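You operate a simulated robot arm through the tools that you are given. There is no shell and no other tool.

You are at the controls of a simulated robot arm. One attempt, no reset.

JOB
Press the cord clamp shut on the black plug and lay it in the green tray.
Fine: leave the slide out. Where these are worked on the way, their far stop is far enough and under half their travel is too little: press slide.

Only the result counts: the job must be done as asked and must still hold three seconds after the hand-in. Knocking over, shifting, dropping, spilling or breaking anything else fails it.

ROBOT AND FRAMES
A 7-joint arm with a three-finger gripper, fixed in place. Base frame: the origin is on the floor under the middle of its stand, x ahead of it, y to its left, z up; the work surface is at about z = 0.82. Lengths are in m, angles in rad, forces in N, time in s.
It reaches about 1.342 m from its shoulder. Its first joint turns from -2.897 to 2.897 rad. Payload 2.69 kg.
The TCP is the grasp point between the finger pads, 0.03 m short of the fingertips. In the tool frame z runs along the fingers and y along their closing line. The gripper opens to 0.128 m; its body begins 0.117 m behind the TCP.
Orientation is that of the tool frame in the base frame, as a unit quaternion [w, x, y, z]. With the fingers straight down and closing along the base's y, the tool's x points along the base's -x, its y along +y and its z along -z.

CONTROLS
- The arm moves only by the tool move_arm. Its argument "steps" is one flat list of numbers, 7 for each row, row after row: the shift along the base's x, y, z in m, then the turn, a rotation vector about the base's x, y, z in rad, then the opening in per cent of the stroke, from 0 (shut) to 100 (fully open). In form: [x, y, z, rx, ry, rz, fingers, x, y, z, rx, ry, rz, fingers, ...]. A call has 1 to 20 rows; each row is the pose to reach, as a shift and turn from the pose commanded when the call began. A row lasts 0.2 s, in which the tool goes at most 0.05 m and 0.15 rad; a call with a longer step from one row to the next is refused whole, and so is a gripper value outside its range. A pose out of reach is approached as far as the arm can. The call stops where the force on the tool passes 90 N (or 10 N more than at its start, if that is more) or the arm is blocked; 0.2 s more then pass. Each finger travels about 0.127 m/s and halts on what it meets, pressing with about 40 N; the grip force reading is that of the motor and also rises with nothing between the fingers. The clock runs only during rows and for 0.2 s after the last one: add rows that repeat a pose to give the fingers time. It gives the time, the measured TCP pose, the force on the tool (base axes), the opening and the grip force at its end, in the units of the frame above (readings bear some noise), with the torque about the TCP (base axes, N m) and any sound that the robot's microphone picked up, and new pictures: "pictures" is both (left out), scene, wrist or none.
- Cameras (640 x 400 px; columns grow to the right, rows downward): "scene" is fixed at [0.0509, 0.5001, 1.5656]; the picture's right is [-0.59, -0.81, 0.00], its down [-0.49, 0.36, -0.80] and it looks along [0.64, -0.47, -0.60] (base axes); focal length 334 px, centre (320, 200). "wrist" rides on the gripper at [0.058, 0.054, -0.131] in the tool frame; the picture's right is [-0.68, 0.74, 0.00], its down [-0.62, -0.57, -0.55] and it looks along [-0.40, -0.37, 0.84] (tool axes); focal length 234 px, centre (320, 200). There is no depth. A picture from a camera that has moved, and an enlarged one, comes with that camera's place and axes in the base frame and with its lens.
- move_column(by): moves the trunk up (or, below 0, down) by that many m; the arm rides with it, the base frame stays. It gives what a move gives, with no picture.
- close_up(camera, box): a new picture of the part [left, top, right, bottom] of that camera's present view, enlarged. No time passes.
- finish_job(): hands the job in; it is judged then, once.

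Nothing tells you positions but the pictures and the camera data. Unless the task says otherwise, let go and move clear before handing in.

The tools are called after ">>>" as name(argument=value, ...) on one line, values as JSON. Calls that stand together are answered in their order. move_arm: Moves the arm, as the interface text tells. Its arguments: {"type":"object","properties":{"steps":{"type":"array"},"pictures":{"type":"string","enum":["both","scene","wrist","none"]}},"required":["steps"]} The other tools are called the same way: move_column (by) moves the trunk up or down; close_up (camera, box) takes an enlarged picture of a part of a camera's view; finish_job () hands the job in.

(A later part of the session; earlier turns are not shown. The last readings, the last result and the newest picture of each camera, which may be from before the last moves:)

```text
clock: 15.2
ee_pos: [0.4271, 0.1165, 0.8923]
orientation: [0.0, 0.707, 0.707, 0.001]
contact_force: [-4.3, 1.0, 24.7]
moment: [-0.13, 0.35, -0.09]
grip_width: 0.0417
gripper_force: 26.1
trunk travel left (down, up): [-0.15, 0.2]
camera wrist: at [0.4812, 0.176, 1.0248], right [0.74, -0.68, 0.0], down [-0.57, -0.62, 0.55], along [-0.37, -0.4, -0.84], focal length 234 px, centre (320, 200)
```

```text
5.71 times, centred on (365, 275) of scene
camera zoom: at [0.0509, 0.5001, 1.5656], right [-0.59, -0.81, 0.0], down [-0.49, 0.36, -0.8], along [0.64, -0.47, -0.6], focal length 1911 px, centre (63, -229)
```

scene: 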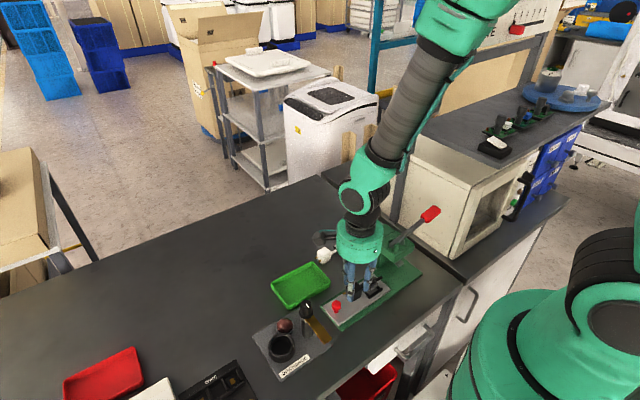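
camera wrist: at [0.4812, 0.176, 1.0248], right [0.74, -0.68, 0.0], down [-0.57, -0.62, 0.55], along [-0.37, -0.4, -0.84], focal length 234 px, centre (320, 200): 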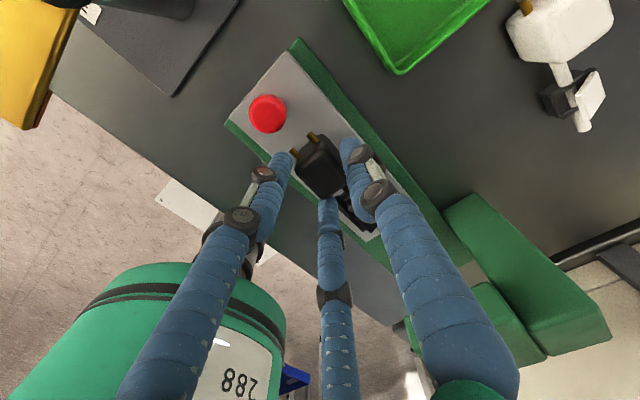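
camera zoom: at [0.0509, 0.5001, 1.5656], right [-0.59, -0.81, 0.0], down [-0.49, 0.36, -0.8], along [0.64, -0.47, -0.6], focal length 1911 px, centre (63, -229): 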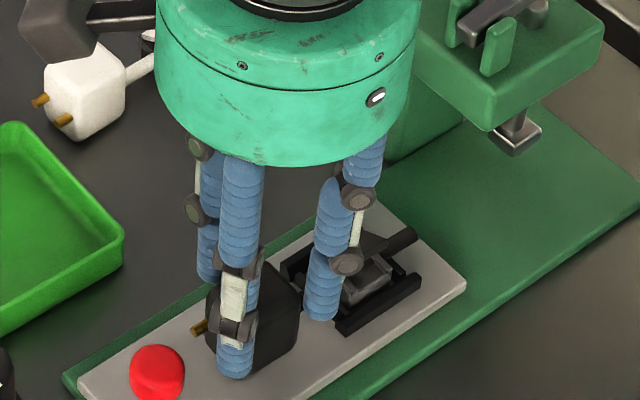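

The moment puts the contact under the plug body, so it has landed on the slide, and the clamp sits between the nest bars. I'll relieve the push slightly and open the fingers a little.

>>> move_arm(steps=[0, 0, 0.001, 0, 0, 0, 15, 0, 0, 0.001, 0, 0, 0, 25, 0, 0, 0.001, 0, 0, 0, 33, 0, 0, 0.001, 0, 0, 0, 38, 0, 0, 0.001, 0, 0, 0, 43, 0, 0, 0.001, 0, 0, 0, 43], pictures="wrist")

>>> close_up(camera="scene", box=[325, 240, 405, 310])

>>> close_up(camera="wrist", box=[260, 100, 420, 230])

```text
clock: 16.6
ee_pos: [0.428, 0.1163, 0.893]
orientation: [0.0, 0.707, 0.708, 0.0]
contact_force: [1.0, 0.6, 0.0]
moment: [-0.01, 0.02, -0.01]
grip_width: 0.0552
gripper_force: 0.1
trunk travel left (down, up): [-0.15, 0.2]
camera wrist: at [0.4814, 0.176, 1.0244], right [0.74, -0.68, 0.0], down [-0.57, -0.62, 0.55], along [-0.37, -0.4, -0.84], focal length 234 px, centre (320, 200)
```

wrist: 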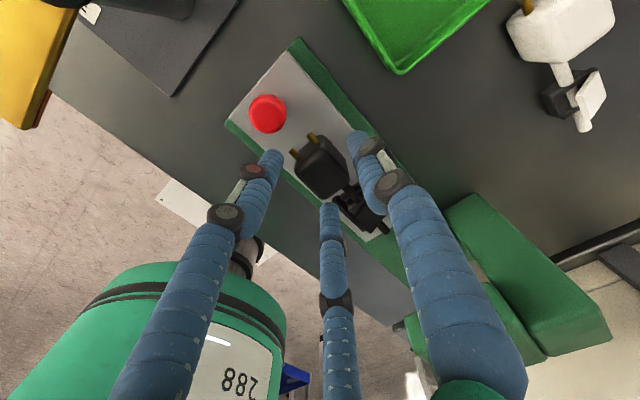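

```text
5.71 times, centred on (365, 275) of scene
camera zoom: at [0.0509, 0.5001, 1.5656], right [-0.59, -0.81, 0.0], down [-0.49, 0.36, -0.8], along [0.64, -0.47, -0.6], focal length 1911 px, centre (63, -229)
```

zoom: 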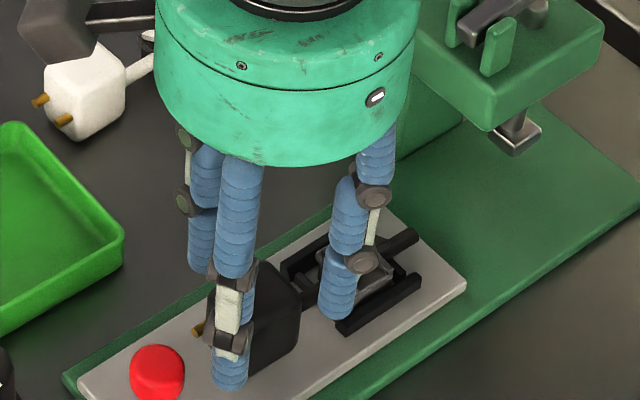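

```text
3.08 times, centred on (340, 165) of wrist
camera zoom: at [0.4814, 0.176, 1.0244], right [0.74, -0.68, 0.0], down [-0.57, -0.62, 0.55], along [-0.37, -0.4, -0.84], focal length 720 px, centre (258, 308)
```

zoom: 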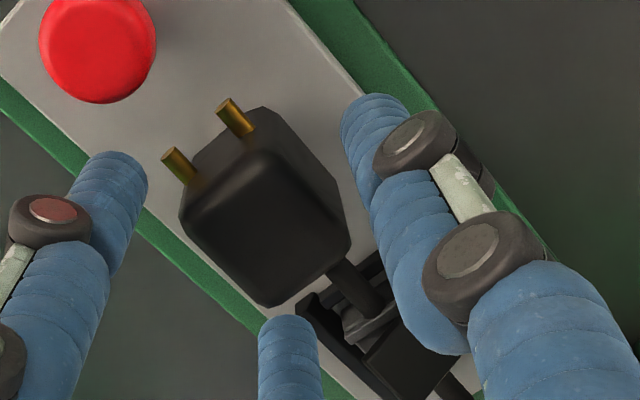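

The plug has been let go and sits on the slide with its clamp in the nest. I'll rise straight up and check the seating.

>>> move_arm(steps=[0, 0, 0.02, 0, 0, 0, 45, 0, 0, 0.05, 0, 0, 0, 50, 0, 0, 0.085, 0, 0, 0, 50, 0, 0.02, 0.115, 0, 0, 0, 60, 0, 0.03, 0.125, 0, 0, 0, 60], pictures="both")

>>> close_up(camera="scene", box=[340, 250, 410, 305])

>>> close_up(camera="wrist", box=[240, 60, 420, 200])

```text
clock: 17.8
ee_pos: [0.4282, 0.147, 1.0174]
orientation: [-0.001, 0.707, 0.707, 0.0]
contact_force: [-0.4, -0.2, -0.7]
moment: [-0.03, 0.0, -0.03]
grip_width: 0.0768
gripper_force: 0.0
trunk travel left (down, up): [-0.15, 0.2]
camera wrist: at [0.482, 0.2058, 1.1501], right [0.74, -0.68, 0.0], down [-0.56, -0.62, 0.55], along [-0.37, -0.4, -0.84], focal length 234 px, centre (320, 200)
```

scene: 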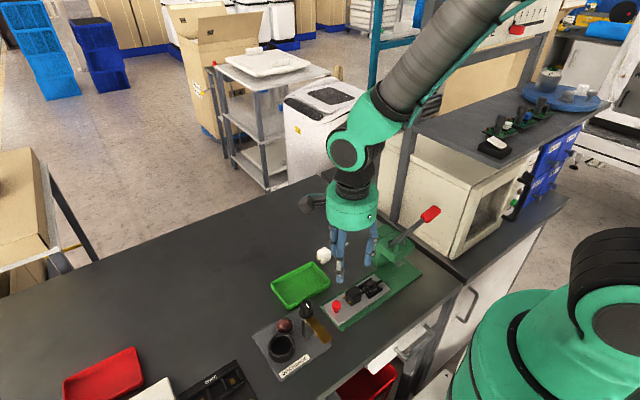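
wrist: 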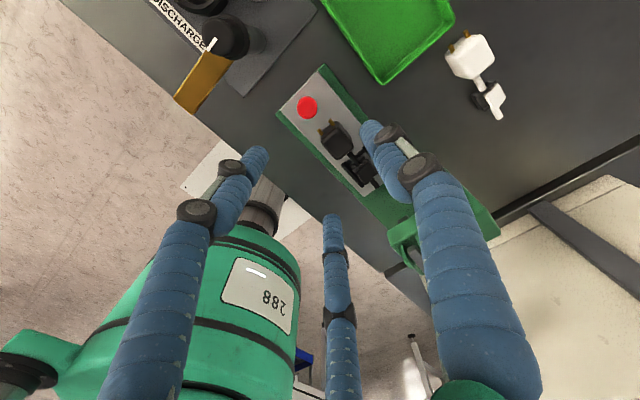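

```text
7.27 times, centred on (375, 278) of scene
camera zoom: at [0.0509, 0.5001, 1.5656], right [-0.59, -0.81, 0.0], down [-0.49, 0.36, -0.8], along [0.64, -0.47, -0.6], focal length 2432 px, centre (-80, -364)
```

zoom: 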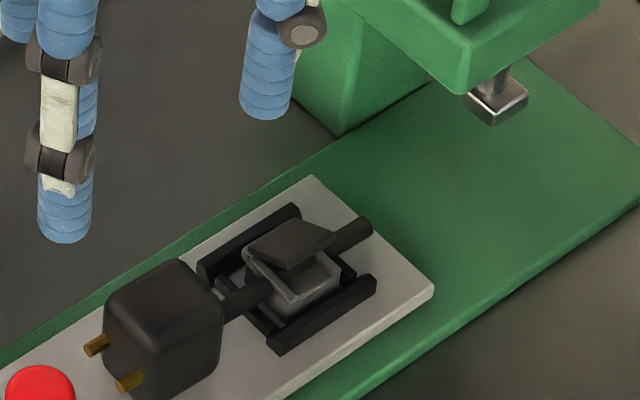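

```text
2.86 times, centred on (330, 130) of wrist
camera zoom: at [0.482, 0.2058, 1.1501], right [0.74, -0.68, 0.0], down [-0.56, -0.62, 0.55], along [-0.37, -0.4, -0.84], focal length 669 px, centre (291, 400)
```

zoom: 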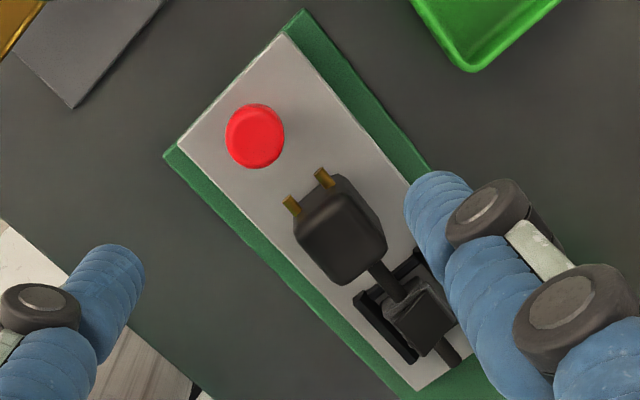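

The clamp is seated nicely inside the nest. Now I'll turn the hand back (+90°) and go above the red knob at about (0.4325, 0.172), fingers narrowed to stay clear of the black-capped cylinder behind it.

>>> move_arm(steps=[0, 0, 0, 0, 0, 0.143, 55, 0, 0, 0, 0, 0, 0.286, 45, 0, 0, 0, 0, 0, 0.429, 35, 0, 0, 0, 0, 0, 0.572, 29, 0, 0, 0, 0, 0, 0.715, 29, 0.001, 0.004, 0, 0, 0, 0.858, 29, 0.002, 0.008, 0, 0, 0, 1.001, 29, 0.003, 0.012, 0, 0, 0, 1.144, 29, 0.004, 0.016, 0, 0, 0, 1.287, 29, 0.005, 0.02, 0, 0, 0, 1.43, 29, 0.0055, 0.0243, -0.01, 0, 0, 1.5708, 29, 0.0055, 0.0243, -0.04, 0, 0, 1.5708, 29, 0.0055, 0.0243, -0.04, 0, 0, 1.5708, 29], pictures="both")

>>> close_up(camera="wrist", box=[220, 80, 420, 240])

>>> close_up(camera="scene", box=[280, 210, 420, 330])

```text
clock: 20.6
ee_pos: [0.432, 0.1698, 0.9771]
orientation: [0.0, -0.002, 1.0, 0.0]
contact_force: [-0.3, 0.3, -0.1]
moment: [-0.04, 0.06, 0.0]
grip_width: 0.0371
gripper_force: 0.1
trunk travel left (down, up): [-0.15, 0.2]
camera wrist: at [0.3751, 0.2248, 1.1089], right [0.68, 0.74, 0.0], down [0.62, -0.56, 0.55], along [0.4, -0.37, -0.84], focal length 234 px, centre (320, 200)
```

scene: 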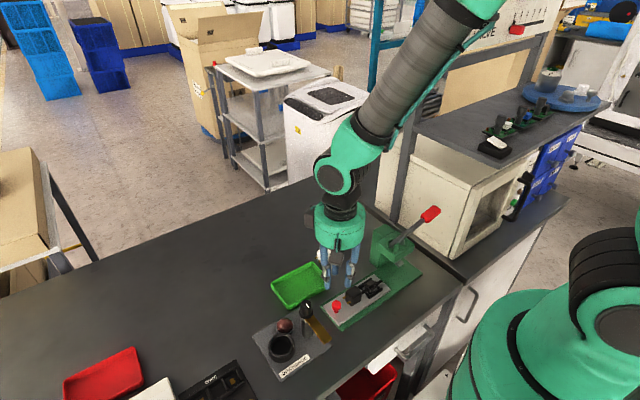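
wrist: 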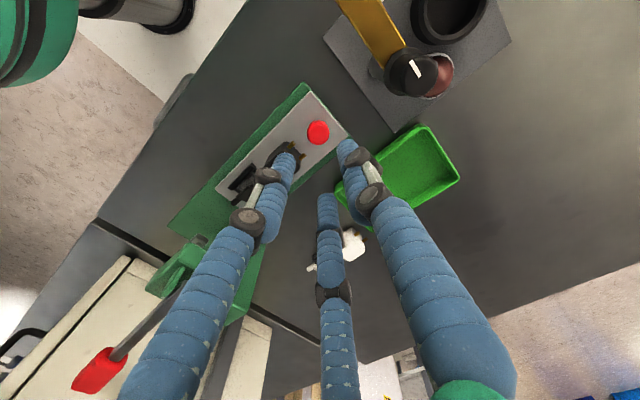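

```text
2.50 times, centred on (320, 160) of wrist
camera zoom: at [0.3751, 0.2248, 1.1089], right [0.68, 0.74, 0.0], down [0.62, -0.56, 0.55], along [0.4, -0.37, -0.84], focal length 585 px, centre (320, 300)
```

zoom: 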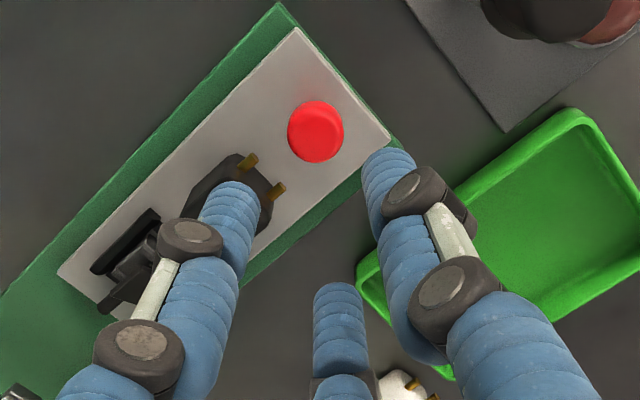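

```text
3.33 times, centred on (350, 270) of scene
camera zoom: at [0.0509, 0.5001, 1.5656], right [-0.59, -0.81, 0.0], down [-0.49, 0.36, -0.8], along [0.64, -0.47, -0.6], focal length 1114 px, centre (220, -33)
```

zoom: 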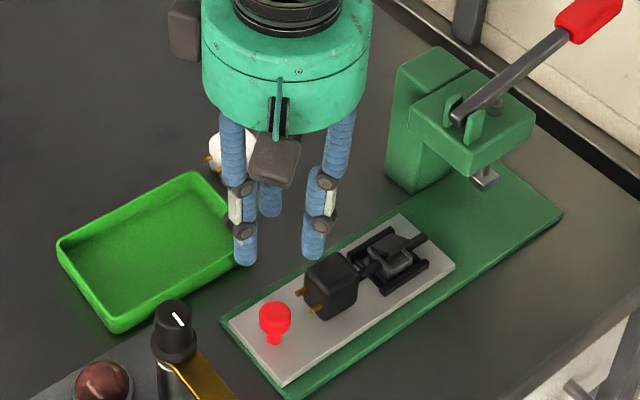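

Two views put the knob cap at about (0.431, 0.172) with its top near z 0.86. I'll lower the fingers around it.

>>> move_arm(steps=[-0.001, 0, -0.03, 0, 0, 0, 29, -0.001, 0, -0.06, 0, 0, 0, 29, -0.001, 0, -0.085, 0, 0, 0, 29, -0.001, 0, -0.098, 0, 0, 0, 29, -0.001, 0, -0.098, 0, 0, 0, 29], pictures="wrist")

>>> close_up(camera="wrist", box=[220, 80, 420, 240])

>>> close_up(camera="scene", box=[290, 230, 400, 330])

```text
clock: 21.8
ee_pos: [0.4299, 0.1731, 0.8785]
orientation: [0.001, 0.001, 1.0, -0.001]
contact_force: [0.1, 0.6, -0.8]
moment: [-0.02, 0.01, 0.0]
grip_width: 0.0373
gripper_force: 0.1
trunk travel left (down, up): [-0.15, 0.2]
camera wrist: at [0.3725, 0.2269, 1.0106], right [0.68, 0.74, 0.0], down [0.62, -0.57, 0.55], along [0.4, -0.37, -0.84], focal length 234 px, centre (320, 200)
```

wrist: 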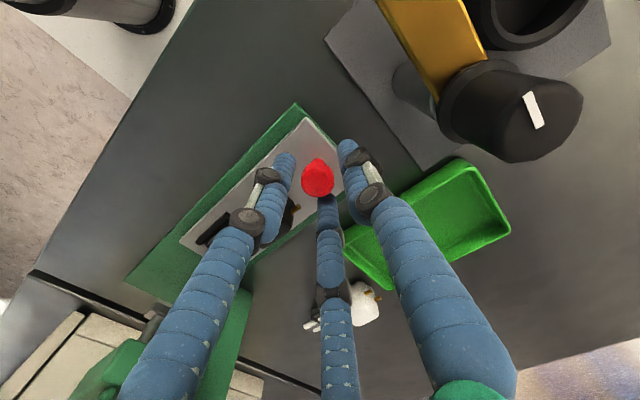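

```text
2.50 times, centred on (320, 160) of wrist
camera zoom: at [0.3725, 0.2269, 1.0106], right [0.68, 0.74, 0.0], down [0.62, -0.57, 0.55], along [0.4, -0.37, -0.84], focal length 585 px, centre (320, 300)
```

zoom: 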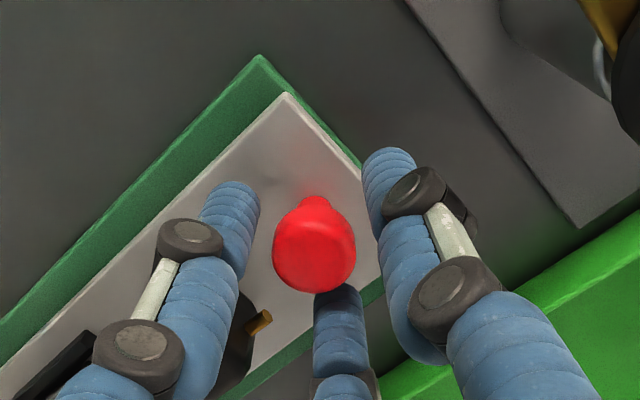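

```text
4.00 times, centred on (345, 280) of scene
camera zoom: at [0.0509, 0.5001, 1.5656], right [-0.59, -0.81, 0.0], down [-0.49, 0.36, -0.8], along [0.64, -0.47, -0.6], focal length 1337 px, centre (220, -120)
```

zoom: 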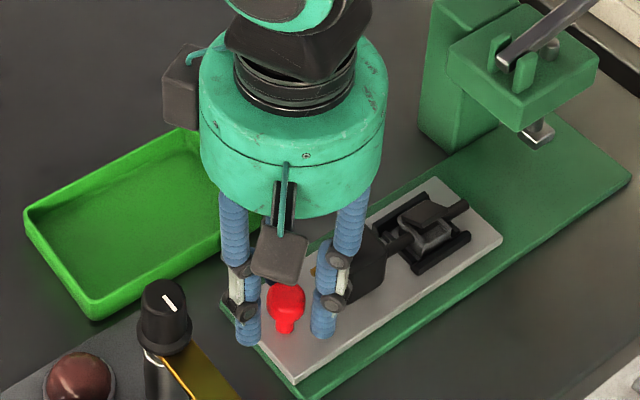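

The knob is centred between the fingers. Closing on it.

>>> move_arm(steps=[0, 0, 0, 0, 0, 0, 22, 0, 0, 0, 0, 0, 0, 16, 0, 0, 0, 0, 0, 0, 10, 0, 0, 0, 0, 0, 0, 4, 0, 0, 0, 0, 0, 0, 4], pictures="wrist")

>>> close_up(camera="scene", box=[290, 230, 400, 330])

```text
clock: 23.0
ee_pos: [0.4308, 0.1716, 0.8784]
orientation: [0.0, 0.0, 1.0, 0.0]
contact_force: [-0.2, -11.3, -2.5]
moment: [-0.34, 0.06, -0.01]
grip_width: 0.0238
gripper_force: 13.8
trunk travel left (down, up): [-0.15, 0.2]
camera wrist: at [0.372, 0.2263, 1.0107], right [0.68, 0.74, 0.0], down [0.62, -0.57, 0.55], along [0.4, -0.37, -0.84], focal length 234 px, centre (320, 200)
```

wrist: 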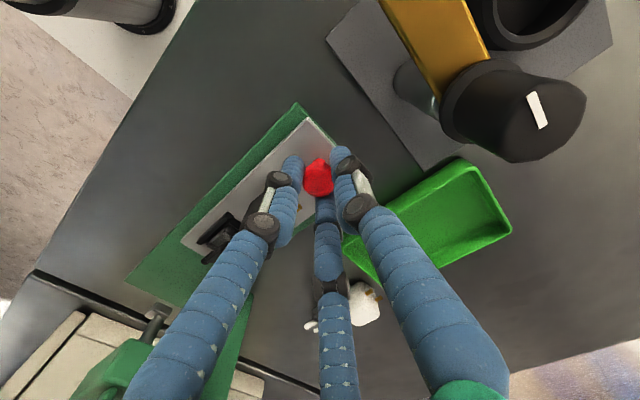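

```text
4.00 times, centred on (345, 280) of scene
camera zoom: at [0.0509, 0.5001, 1.5656], right [-0.59, -0.81, 0.0], down [-0.49, 0.36, -0.8], along [0.64, -0.47, -0.6], focal length 1337 px, centre (220, -120)
```

zoom: 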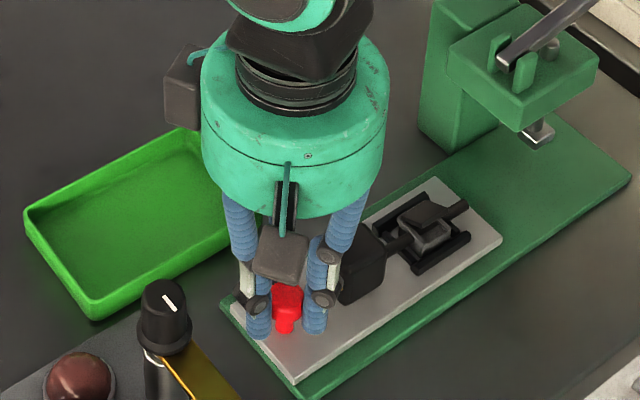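

Knob gripped. Now I'll slide it in (−y) smoothly, stopping a bit short of the estimated 0.104 m of travel to check clearances.

>>> move_arm(steps=[0, -0.004, 0, 0, 0, 0, 4, 0, -0.012, 0, 0, 0, 0, 4, 0, -0.022, 0, 0, 0, 0, 4, 0, -0.032, 0, 0, 0, 0, 4, 0, -0.042, 0, 0, 0, 0, 4, 0, -0.052, 0, 0, 0, 0, 4, 0, -0.058, 0, 0, 0, 0, 4, 0, -0.06, 0, 0, 0, 0, 4], pictures="both")

>>> close_up(camera="scene", box=[320, 210, 430, 310])

```text
clock: 24.8
ee_pos: [0.4304, 0.1118, 0.8788]
orientation: [-0.001, -0.001, 1.0, -0.001]
contact_force: [-20.3, -0.4, 0.8]
moment: [-0.21, 1.07, 0.17]
grip_width: 0.0228
gripper_force: 45.9
trunk travel left (down, up): [-0.15, 0.2]
camera wrist: at [0.372, 0.1654, 1.0109], right [0.68, 0.74, 0.0], down [0.62, -0.56, 0.55], along [0.4, -0.37, -0.84], focal length 234 px, centre (320, 200)
```

scene: 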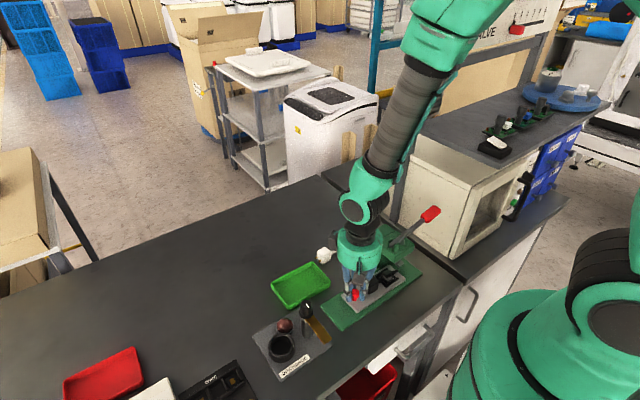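
wrist: 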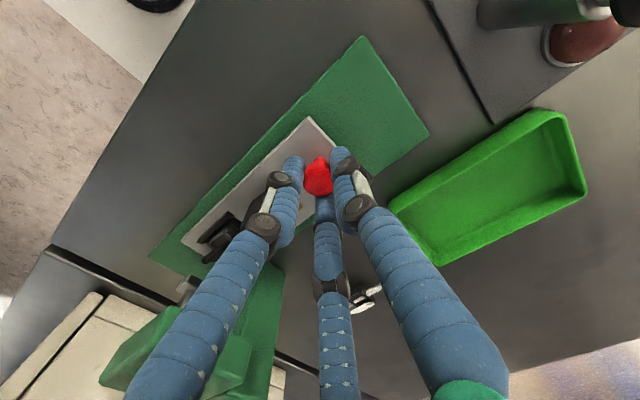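

```text
4.00 times, centred on (375, 260) of scene
camera zoom: at [0.0509, 0.5001, 1.5656], right [-0.59, -0.81, 0.0], down [-0.49, 0.36, -0.8], along [0.64, -0.47, -0.6], focal length 1337 px, centre (100, -40)
```

zoom: 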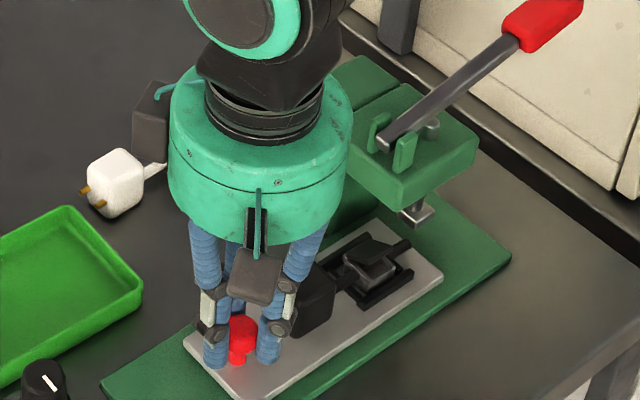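

The slide has moved 0.06 m smoothly. I'll trim x slightly to ease the side load and continue towards the far stop.

>>> move_arm(steps=[-0.001, -0.004, 0, 0, 0, 0, 6, -0.0015, -0.012, 0, 0, 0, 0, 6, -0.0015, -0.02, 0, 0, 0, 0, 6, -0.0015, -0.028, 0, 0, 0, 0, 6, -0.0015, -0.034, 0, 0, 0, 0, 6, -0.0015, -0.036, 0, 0, 0, 0, 6], pictures="both")

>>> close_up(camera="scene", box=[335, 200, 445, 300])

```text
clock: 26.2
ee_pos: [0.4299, 0.0737, 0.8787]
orientation: [0.0, 0.0, 1.0, 0.0]
contact_force: [-7.9, -1.4, -17.9]
moment: [0.0, 0.12, 0.06]
grip_width: 0.0227
gripper_force: 44.7
trunk travel left (down, up): [-0.15, 0.2]
camera wrist: at [0.3719, 0.1288, 1.0109], right [0.68, 0.74, 0.0], down [0.62, -0.57, 0.55], along [0.4, -0.37, -0.84], focal length 234 px, centre (320, 200)
```

scene: 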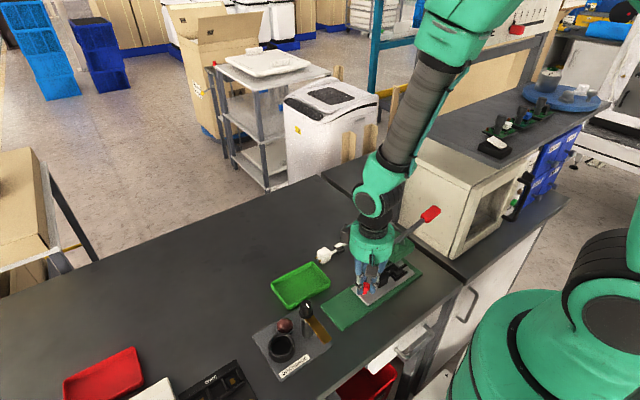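
wrist: 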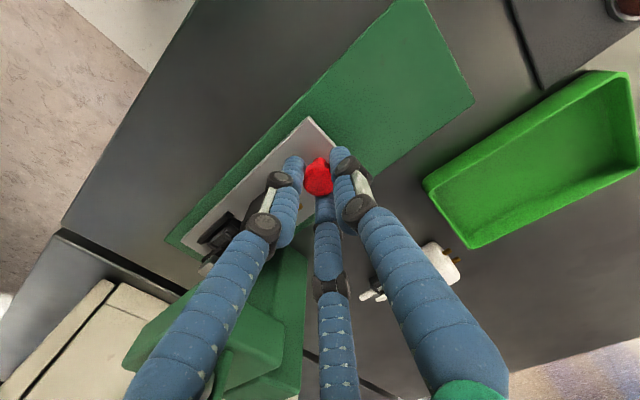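

```text
4.00 times, centred on (390, 250) of scene
camera zoom: at [0.0509, 0.5001, 1.5656], right [-0.59, -0.81, 0.0], down [-0.49, 0.36, -0.8], along [0.64, -0.47, -0.6], focal length 1337 px, centre (40, 0)
```

zoom: 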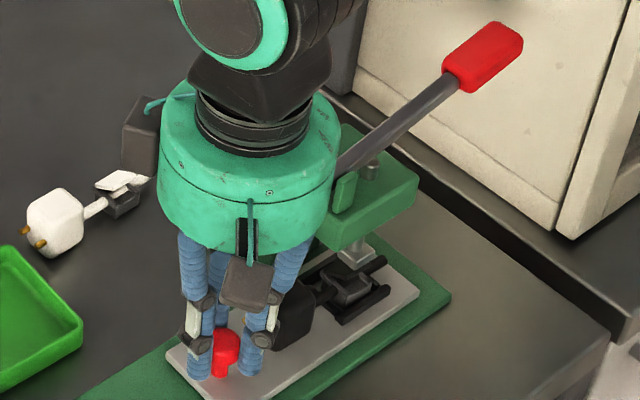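

Nearly there, and no stop felt yet. I'll continue in small steps until the stop reacts.

>>> move_arm(steps=[0, -0.002, 0.0005, 0, 0, 0, 6, 0, -0.004, 0.0005, 0, 0, 0, 6, 0, -0.006, 0.0005, 0, 0, 0, 6, 0, -0.008, 0.0005, 0, 0, 0, 6, 0, -0.01, 0.0005, 0, 0, 0, 6, 0, -0.01, 0.0005, 0, 0, 0, 6], pictures="none")

>>> close_up(camera="scene", box=[345, 200, 445, 290])

```text
clock: 27.3
ee_pos: [0.43, 0.0705, 0.8804]
orientation: [0.0, -0.002, 1.0, -0.001]
contact_force: [-3.8, 52.6, -15.9]
moment: [1.52, -0.28, 0.07]
grip_width: 0.0228
gripper_force: 44.9
trunk travel left (down, up): [-0.15, 0.2]
stopped in row 5: the force on the tool passed its limit at 92 N (the readings are from after the stop); the commanded pose is now the measured one
```

```text
4.44 times, centred on (395, 245) of scene
camera zoom: at [0.0509, 0.5001, 1.5656], right [-0.59, -0.81, 0.0], down [-0.49, 0.36, -0.8], along [0.64, -0.47, -0.6], focal length 1486 px, centre (-13, 0)
```

zoom: 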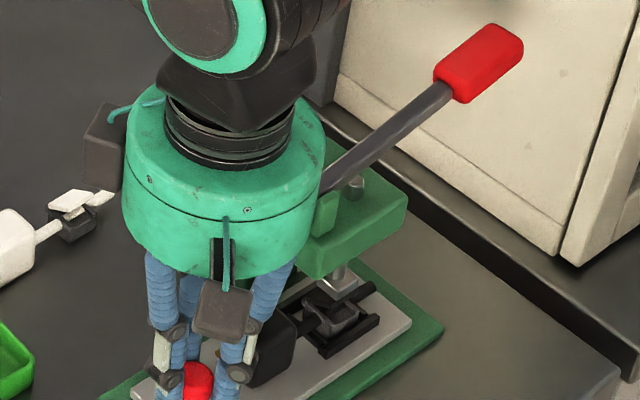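

The stop reacted through the knob at 0.101 m of travel, so the slide is fully in. I'll release the knob and rise straight up.

>>> move_arm(steps=[0, 0, 0, 0, 0, 0, 15, 0, 0, 0, 0, 0, 0, 25, 0, 0, 0, 0, 0, 0, 32, 0, 0, 0, 0, 0, 0, 32, 0, 0.002, 0.03, 0, 0, 0, 32, 0, 0.01, 0.06, 0, 0, 0, 32, 0, 0.025, 0.1, 0, 0, 0, 32, 0, 0.05, 0.14, 0, 0, 0, 40, 0, 0.07, 0.17, 0, 0, 0, 40], pictures="both")

>>> close_up(camera="scene", box=[345, 200, 445, 290])

>>> close_up(camera="scene", box=[370, 90, 530, 270])

```text
clock: 29.3
ee_pos: [0.4262, 0.1395, 1.0501]
orientation: [0.0, 0.0, 1.0, 0.0]
contact_force: [-0.5, -0.7, -0.4]
moment: [0.03, 0.0, -0.02]
grip_width: 0.0514
gripper_force: 0.0
trunk travel left (down, up): [-0.15, 0.2]
camera wrist: at [0.3693, 0.1938, 1.1821], right [0.68, 0.74, 0.0], down [0.62, -0.56, 0.55], along [0.4, -0.37, -0.84], focal length 234 px, centre (320, 200)
```

scene: 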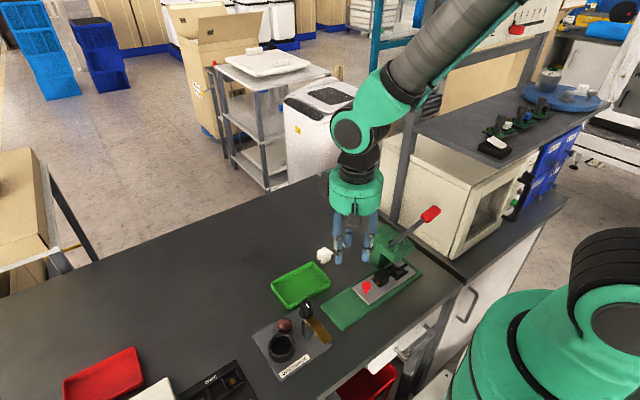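
wrist: 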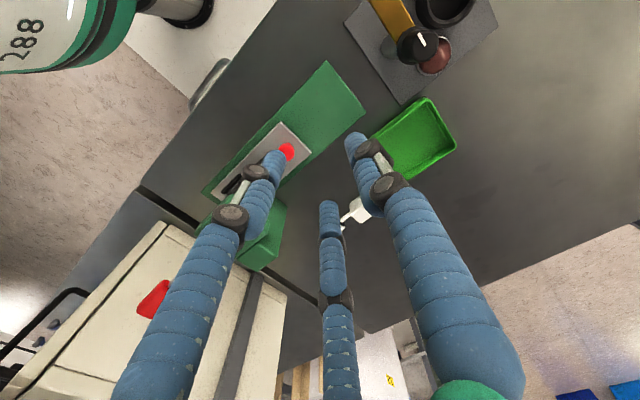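

```text
4.44 times, centred on (395, 245) of scene
camera zoom: at [0.0509, 0.5001, 1.5656], right [-0.59, -0.81, 0.0], down [-0.49, 0.36, -0.8], along [0.64, -0.47, -0.6], focal length 1486 px, centre (-13, 0)
```

zoom: 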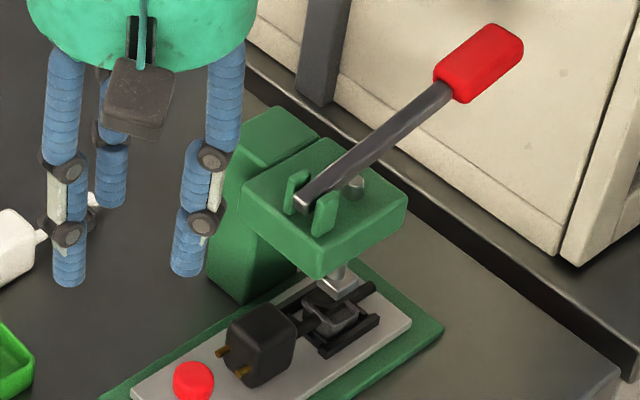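

```text
2.22 times, centred on (450, 180) of scene
camera zoom: at [0.0509, 0.5001, 1.5656], right [-0.59, -0.81, 0.0], down [-0.49, 0.36, -0.8], along [0.64, -0.47, -0.6], focal length 743 px, centre (31, 244)
```

zoom: 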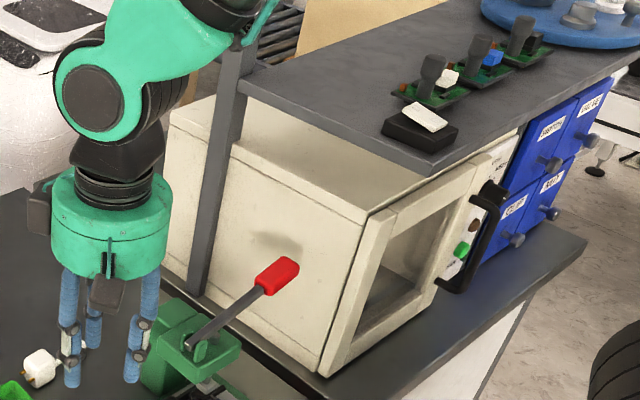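

The clamp is now right under the ram. The lever is hinged near (0.43, −0.002, 0.967), and the red grip is around (0.429, −0.145, 1.002). I'll close the fingers into a fist, rise and move above the grip, stopping partway to check the arm against the shelf.

>>> move_arm(steps=[0, 0, 0.03, 0, 0, 0, 20, 0, -0.01, 0.055, 0, 0, 0, 0, 0, -0.05, 0.06, 0, 0, 0, 0, 0, -0.09, 0.06, 0, 0, 0, 0, 0, -0.13, 0.06, 0, 0, 0, 0, 0, -0.17, 0.06, 0, 0, 0, 0, 0, -0.19, 0.06, 0, 0, 0, 0, 0, -0.19, 0.06, 0, 0, 0, 0], pictures="both")

```text
clock: 31.1
ee_pos: [0.4292, -0.0523, 1.1099]
orientation: [0.0, 0.0, 1.0, -0.001]
contact_force: [-0.7, 0.1, -0.2]
moment: [0.02, 0.0, 0.0]
grip_width: 0.0021
gripper_force: 31.3
trunk travel left (down, up): [-0.15, 0.2]
camera wrist: at [0.3708, 0.0017, 1.2422], right [0.67, 0.74, 0.0], down [0.62, -0.56, 0.55], along [0.4, -0.37, -0.84], focal length 234 px, centre (320, 200)
```

scene: 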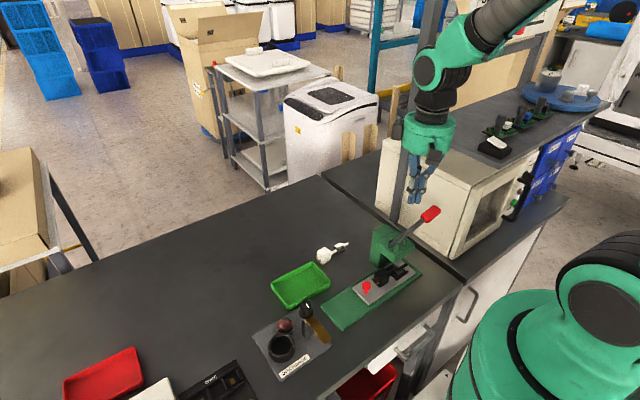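
wrist: 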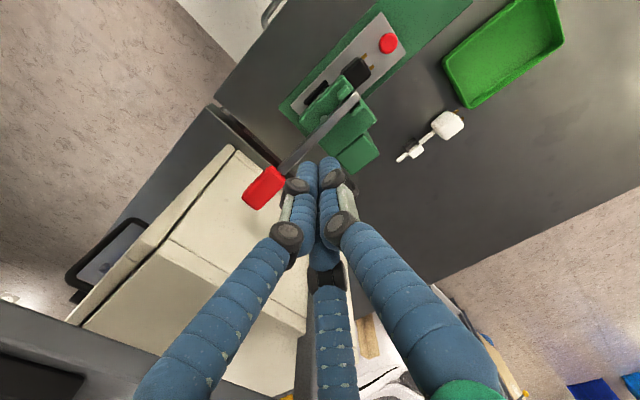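

>>> move_arm(steps=[0, -0.03, 0, 0, 0, 0, 0, 0, -0.06, 0, 0, 0, 0, 0, 0, -0.089, 0, 0, 0, 0, 0, 0, -0.089, -0.02, 0, 0, 0, 0, 0, -0.089, -0.04, 0, 0, 0, 0, 0, -0.089, -0.05, 0, 0, 0, 0, 0, -0.089, -0.05, 0, 0, 0, 0], pictures="both")

>>> close_up(camera="scene", box=[370, 130, 490, 270])

>>> close_up(camera="wrist", box=[220, 80, 420, 240])

```text
clock: 32.7
ee_pos: [0.4296, -0.142, 1.0605]
orientation: [0.001, -0.001, 1.0, 0.0]
contact_force: [-0.7, -0.4, 0.3]
moment: [0.0, 0.0, -0.03]
grip_width: 0.0022
gripper_force: 31.5
trunk travel left (down, up): [-0.15, 0.2]
camera wrist: at [0.3709, -0.088, 1.1918], right [0.68, 0.74, 0.0], down [0.62, -0.56, 0.55], along [0.4, -0.37, -0.84], focal length 234 px, centre (320, 200)
```

scene: 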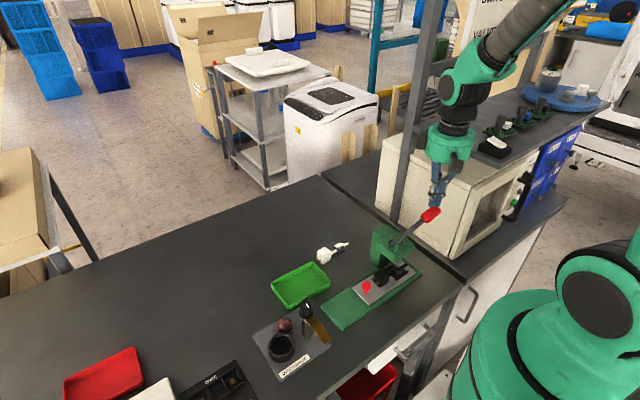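
wrist: 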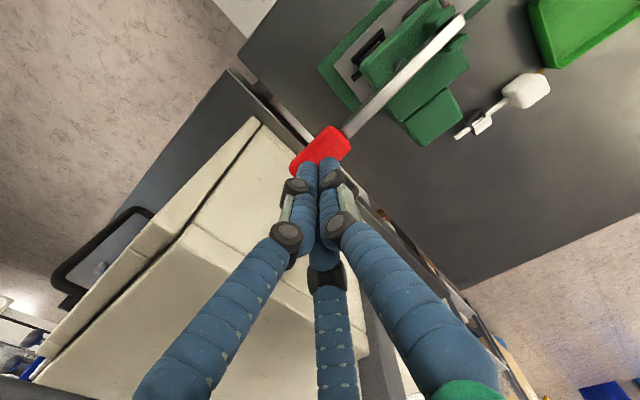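

```text
2.86 times, centred on (430, 200) of scene
camera zoom: at [0.0509, 0.5001, 1.5656], right [-0.59, -0.81, 0.0], down [-0.49, 0.36, -0.8], along [0.64, -0.47, -0.6], focal length 955 px, centre (6, 200)
```

zoom: 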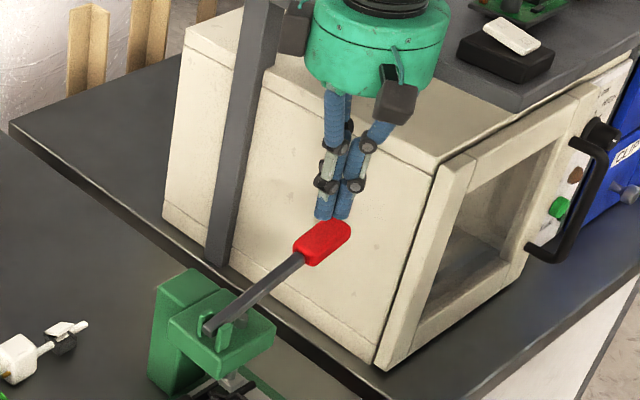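

```text
2.50 times, centred on (320, 160) of wrist
camera zoom: at [0.3709, -0.088, 1.1918], right [0.68, 0.74, 0.0], down [0.62, -0.56, 0.55], along [0.4, -0.37, -0.84], focal length 585 px, centre (320, 300)
```

zoom: 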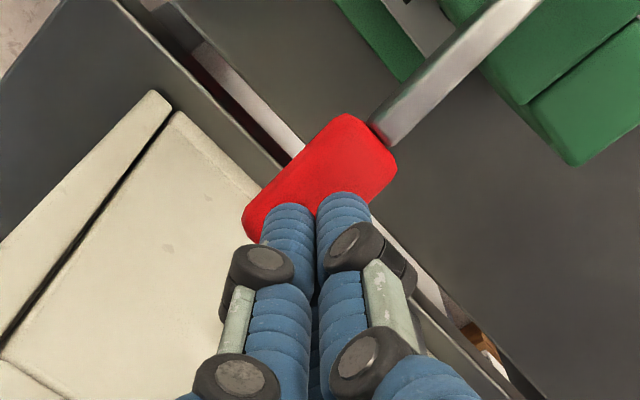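

The fist is above the red grip and clear of post, oven and shelf. I'll press down slowly and read the resistance.

>>> move_arm(steps=[0, 0, -0.008, 0, 0, 0, 0, 0, 0, -0.015, 0, 0, 0, 0, 0, 0, -0.021, 0, 0, 0, 0, 0, 0, -0.027, 0, 0, 0, 0, 0, 0, -0.033, 0, 0, 0, 0, 0, 0, -0.039, 0, 0, 0, 0, 0, 0, -0.039, 0, 0, 0, 0], pictures="both")

>>> close_up(camera="scene", box=[350, 150, 470, 290])

```text
clock: 34.3
ee_pos: [0.4306, -0.1402, 1.0205]
orientation: [0.0, -0.001, 1.0, 0.0]
contact_force: [0.0, 0.5, 1.0]
moment: [-0.02, -0.01, 0.02]
grip_width: 0.0018
gripper_force: 31.9
trunk travel left (down, up): [-0.15, 0.2]
camera wrist: at [0.3725, -0.0871, 1.1536], right [0.68, 0.74, 0.0], down [0.62, -0.56, 0.55], along [0.4, -0.37, -0.84], focal length 234 px, centre (320, 200)
```

scene: 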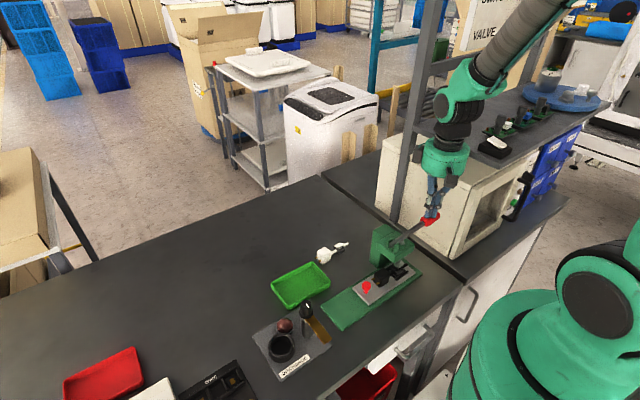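
wrist: 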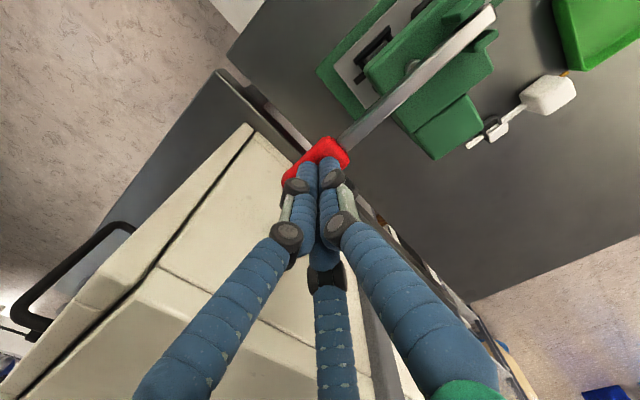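

```text
2.86 times, centred on (410, 220) of scene
camera zoom: at [0.0509, 0.5001, 1.5656], right [-0.59, -0.81, 0.0], down [-0.49, 0.36, -0.8], along [0.64, -0.47, -0.6], focal length 955 px, centre (63, 143)
```

zoom: 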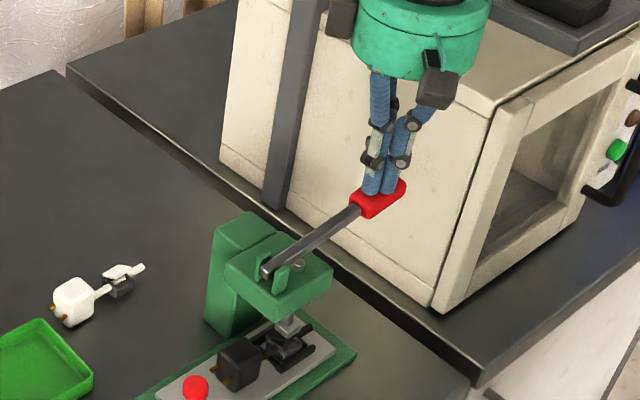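

The lever is following with little resistance. Continuing downward.

>>> move_arm(steps=[0, 0, -0.006, 0, 0, 0, 0, 0, 0, -0.012, 0, 0, 0, 0, 0, 0, -0.018, 0, 0, 0, 0, 0, 0, -0.023, 0, 0, 0, 0, 0, 0, -0.028, 0, 0, 0, 0, 0, 0, -0.028, 0, 0, 0, 0], pictures="scene")

>>> close_up(camera="scene", box=[350, 170, 450, 290])

```text
clock: 35.7
ee_pos: [0.4309, -0.1407, 0.9942]
orientation: [0.001, -0.001, 1.0, 0.0]
contact_force: [0.9, -3.8, 8.1]
moment: [0.04, -0.03, -0.07]
grip_width: 0.0019
gripper_force: 31.5
trunk travel left (down, up): [-0.15, 0.2]
```

scene: 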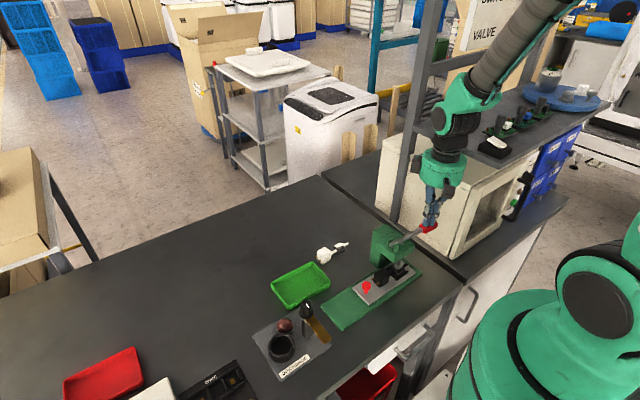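

```text
3.33 times, centred on (400, 230) of scene
camera zoom: at [0.0509, 0.5001, 1.5656], right [-0.59, -0.81, 0.0], down [-0.49, 0.36, -0.8], along [0.64, -0.47, -0.6], focal length 1114 px, centre (53, 100)
```

zoom: 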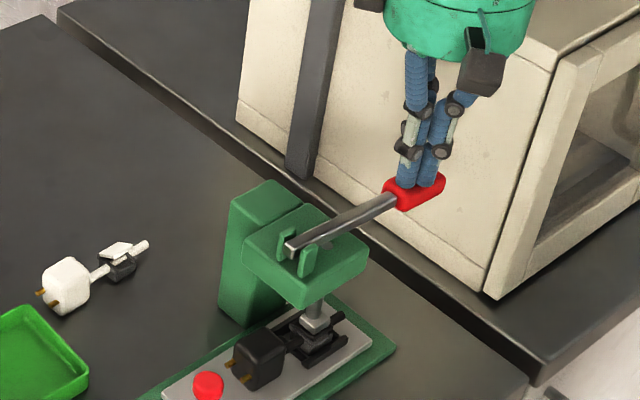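

The ram has come down onto the clamp lid, and the force is now 8 N. Continuing to press.

>>> move_arm(steps=[0, 0, -0.005, 0, 0, 0, 0, 0, 0, -0.01, 0, 0, 0, 0, 0, 0, -0.015, 0, 0, 0, 0, 0, 0, -0.02, 0, 0, 0, 0, 0, 0, -0.025, 0, 0, 0, 0, 0, 0, -0.03, 0, 0, 0, 0, 0, 0, -0.03, 0, 0, 0, 0], pictures="scene")

>>> close_up(camera="scene", box=[350, 170, 450, 290])

>>> close_up(camera="scene", box=[365, 245, 415, 285])

```text
clock: 36.8
ee_pos: [0.4336, -0.1423, 0.9789]
orientation: [0.006, -0.001, 1.0, -0.002]
contact_force: [-14.1, -4.6, 58.4]
moment: [0.86, 0.41, 0.07]
grip_width: 0.0017
gripper_force: 31.1
trunk travel left (down, up): [-0.15, 0.2]
stopped in row 5: the force on the tool passed its limit at 102 N (the readings are from after the stop); the commanded pose is now the measured one
```

scene: 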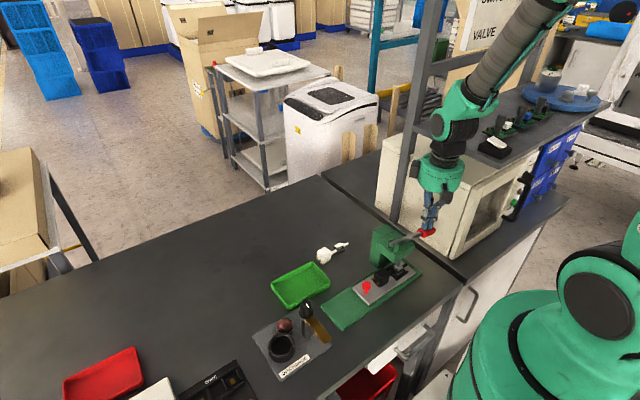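

```text
3.33 times, centred on (400, 230) of scene
camera zoom: at [0.0509, 0.5001, 1.5656], right [-0.59, -0.81, 0.0], down [-0.49, 0.36, -0.8], along [0.64, -0.47, -0.6], focal length 1114 px, centre (53, 100)
```

zoom: 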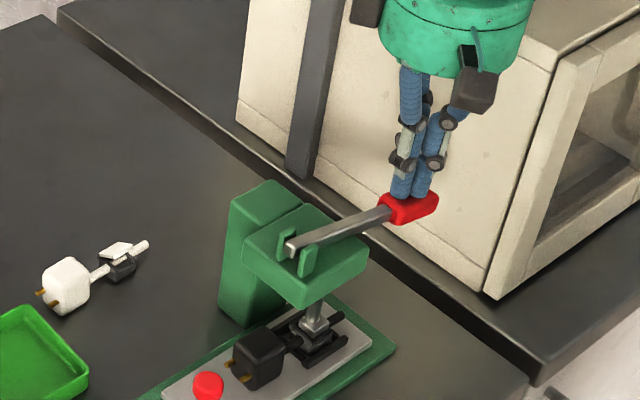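

```text
10.00 times, centred on (390, 265) of scene
camera zoom: at [0.0509, 0.5001, 1.5656], right [-0.59, -0.81, 0.0], down [-0.49, 0.36, -0.8], along [0.64, -0.47, -0.6], focal length 3344 px, centre (-380, -450)
```

zoom: 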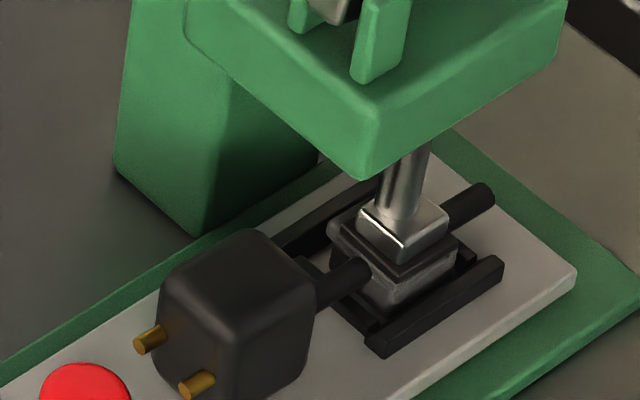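

Firm resistance now, and the lid looks flat under the ram. I'll press slightly more to confirm nothing is left to move, then look closely.

>>> move_arm(steps=[-0.002, 0, -0.002, 0, 0, 0, 0, -0.002, 0, -0.004, 0, 0, 0, 0, -0.002, 0, -0.006, 0, 0, 0, 0, -0.002, 0, -0.006, 0, 0, 0, 0], pictures="scene")

>>> close_up(camera="scene", box=[375, 255, 415, 285])

```text
clock: 37.3
ee_pos: [0.4362, -0.1428, 0.9788]
orientation: [0.01, -0.001, 1.0, -0.002]
contact_force: [-13.1, -3.9, 56.4]
moment: [0.85, 0.39, 0.2]
grip_width: 0.002
gripper_force: 31.3
trunk travel left (down, up): [-0.15, 0.2]
stopped in row 2: the force on the tool passed its limit at 98 N (the readings are from after the stop); the commanded pose is now the measured one
```

scene: 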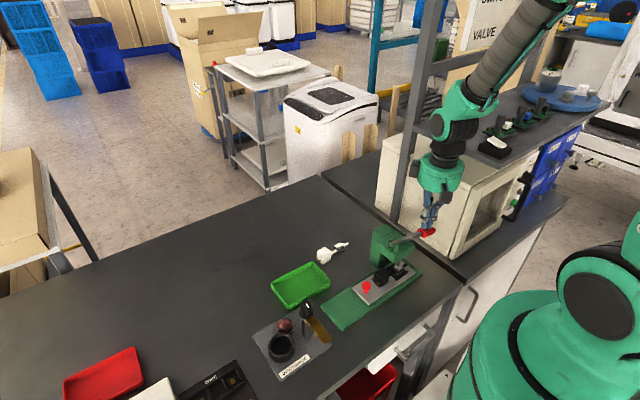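

```text
13.33 times, centred on (395, 270) of scene
camera zoom: at [0.0509, 0.5001, 1.5656], right [-0.59, -0.81, 0.0], down [-0.49, 0.36, -0.8], along [0.64, -0.47, -0.6], focal length 4458 px, centre (-680, -733)
```

zoom: 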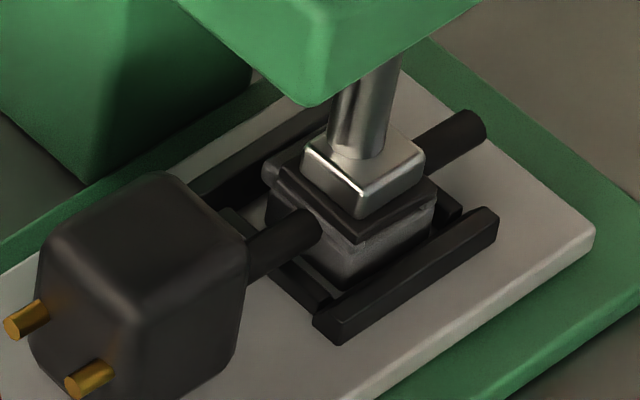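

The lid is flush on the clamp base. Now I'll lift off slowly and see whether the lever springs back and the lid stays shut.

>>> move_arm(steps=[0, 0, 0.006, 0, 0, 0, 0, 0, 0, 0.015, 0, 0, 0, 0, 0, 0, 0.03, 0, 0, 0, 0, 0, 0, 0.045, 0, 0, 0, 0, -0.003, 0, 0.065, 0, 0, 0, 0, -0.006, 0, 0.085, 0, 0, 0, 0, -0.006, 0, 0.085, 0, 0, 0, 0], pictures="both")

>>> close_up(camera="scene", box=[350, 150, 470, 290])

>>> close_up(camera="scene", box=[375, 255, 415, 285])

```text
clock: 38.9
ee_pos: [0.4295, -0.1419, 1.0604]
orientation: [0.007, -0.001, 1.0, -0.002]
contact_force: [-0.3, 0.1, -1.1]
moment: [-0.02, 0.01, -0.02]
grip_width: 0.0024
gripper_force: 31.5
trunk travel left (down, up): [-0.15, 0.2]
camera wrist: at [0.3693, -0.0874, 1.1917], right [0.68, 0.74, 0.01], down [0.61, -0.56, 0.56], along [0.42, -0.37, -0.83], focal length 234 px, centre (320, 200)
```

scene: 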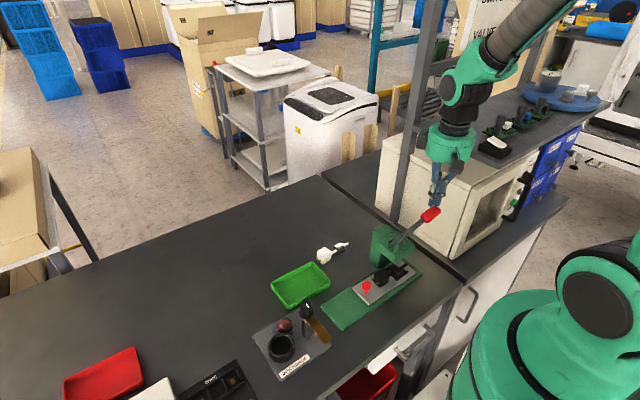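
wrist: 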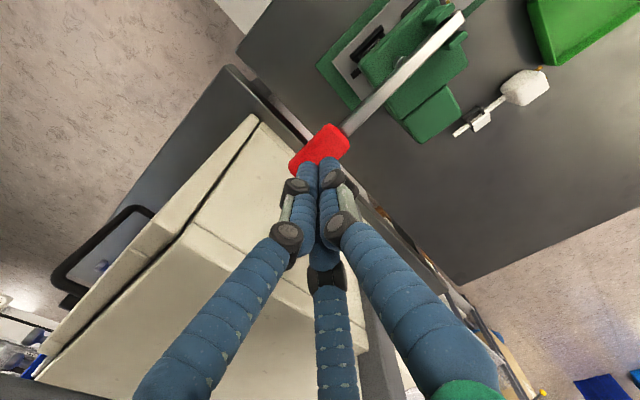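

```text
2.86 times, centred on (410, 220) of scene
camera zoom: at [0.0509, 0.5001, 1.5656], right [-0.59, -0.81, 0.0], down [-0.49, 0.36, -0.8], along [0.64, -0.47, -0.6], focal length 955 px, centre (63, 143)
```

zoom: 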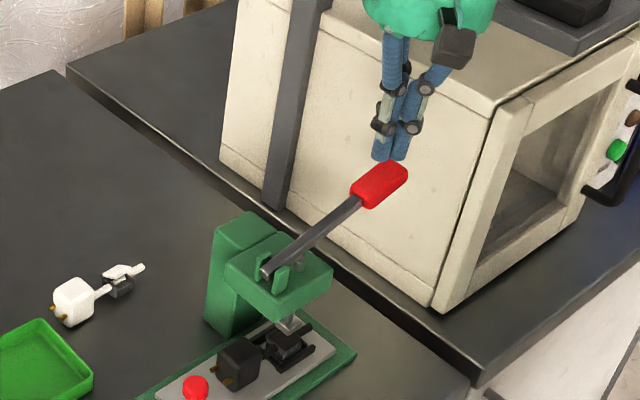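

```text
13.33 times, centred on (395, 270) of scene
camera zoom: at [0.0509, 0.5001, 1.5656], right [-0.59, -0.81, 0.0], down [-0.49, 0.36, -0.8], along [0.64, -0.47, -0.6], focal length 4458 px, centre (-680, -733)
```

zoom: 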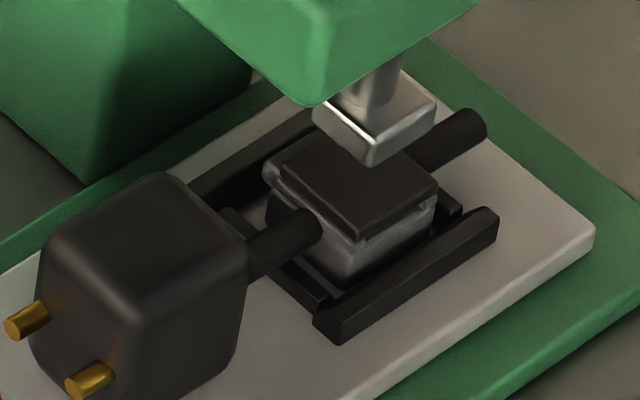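

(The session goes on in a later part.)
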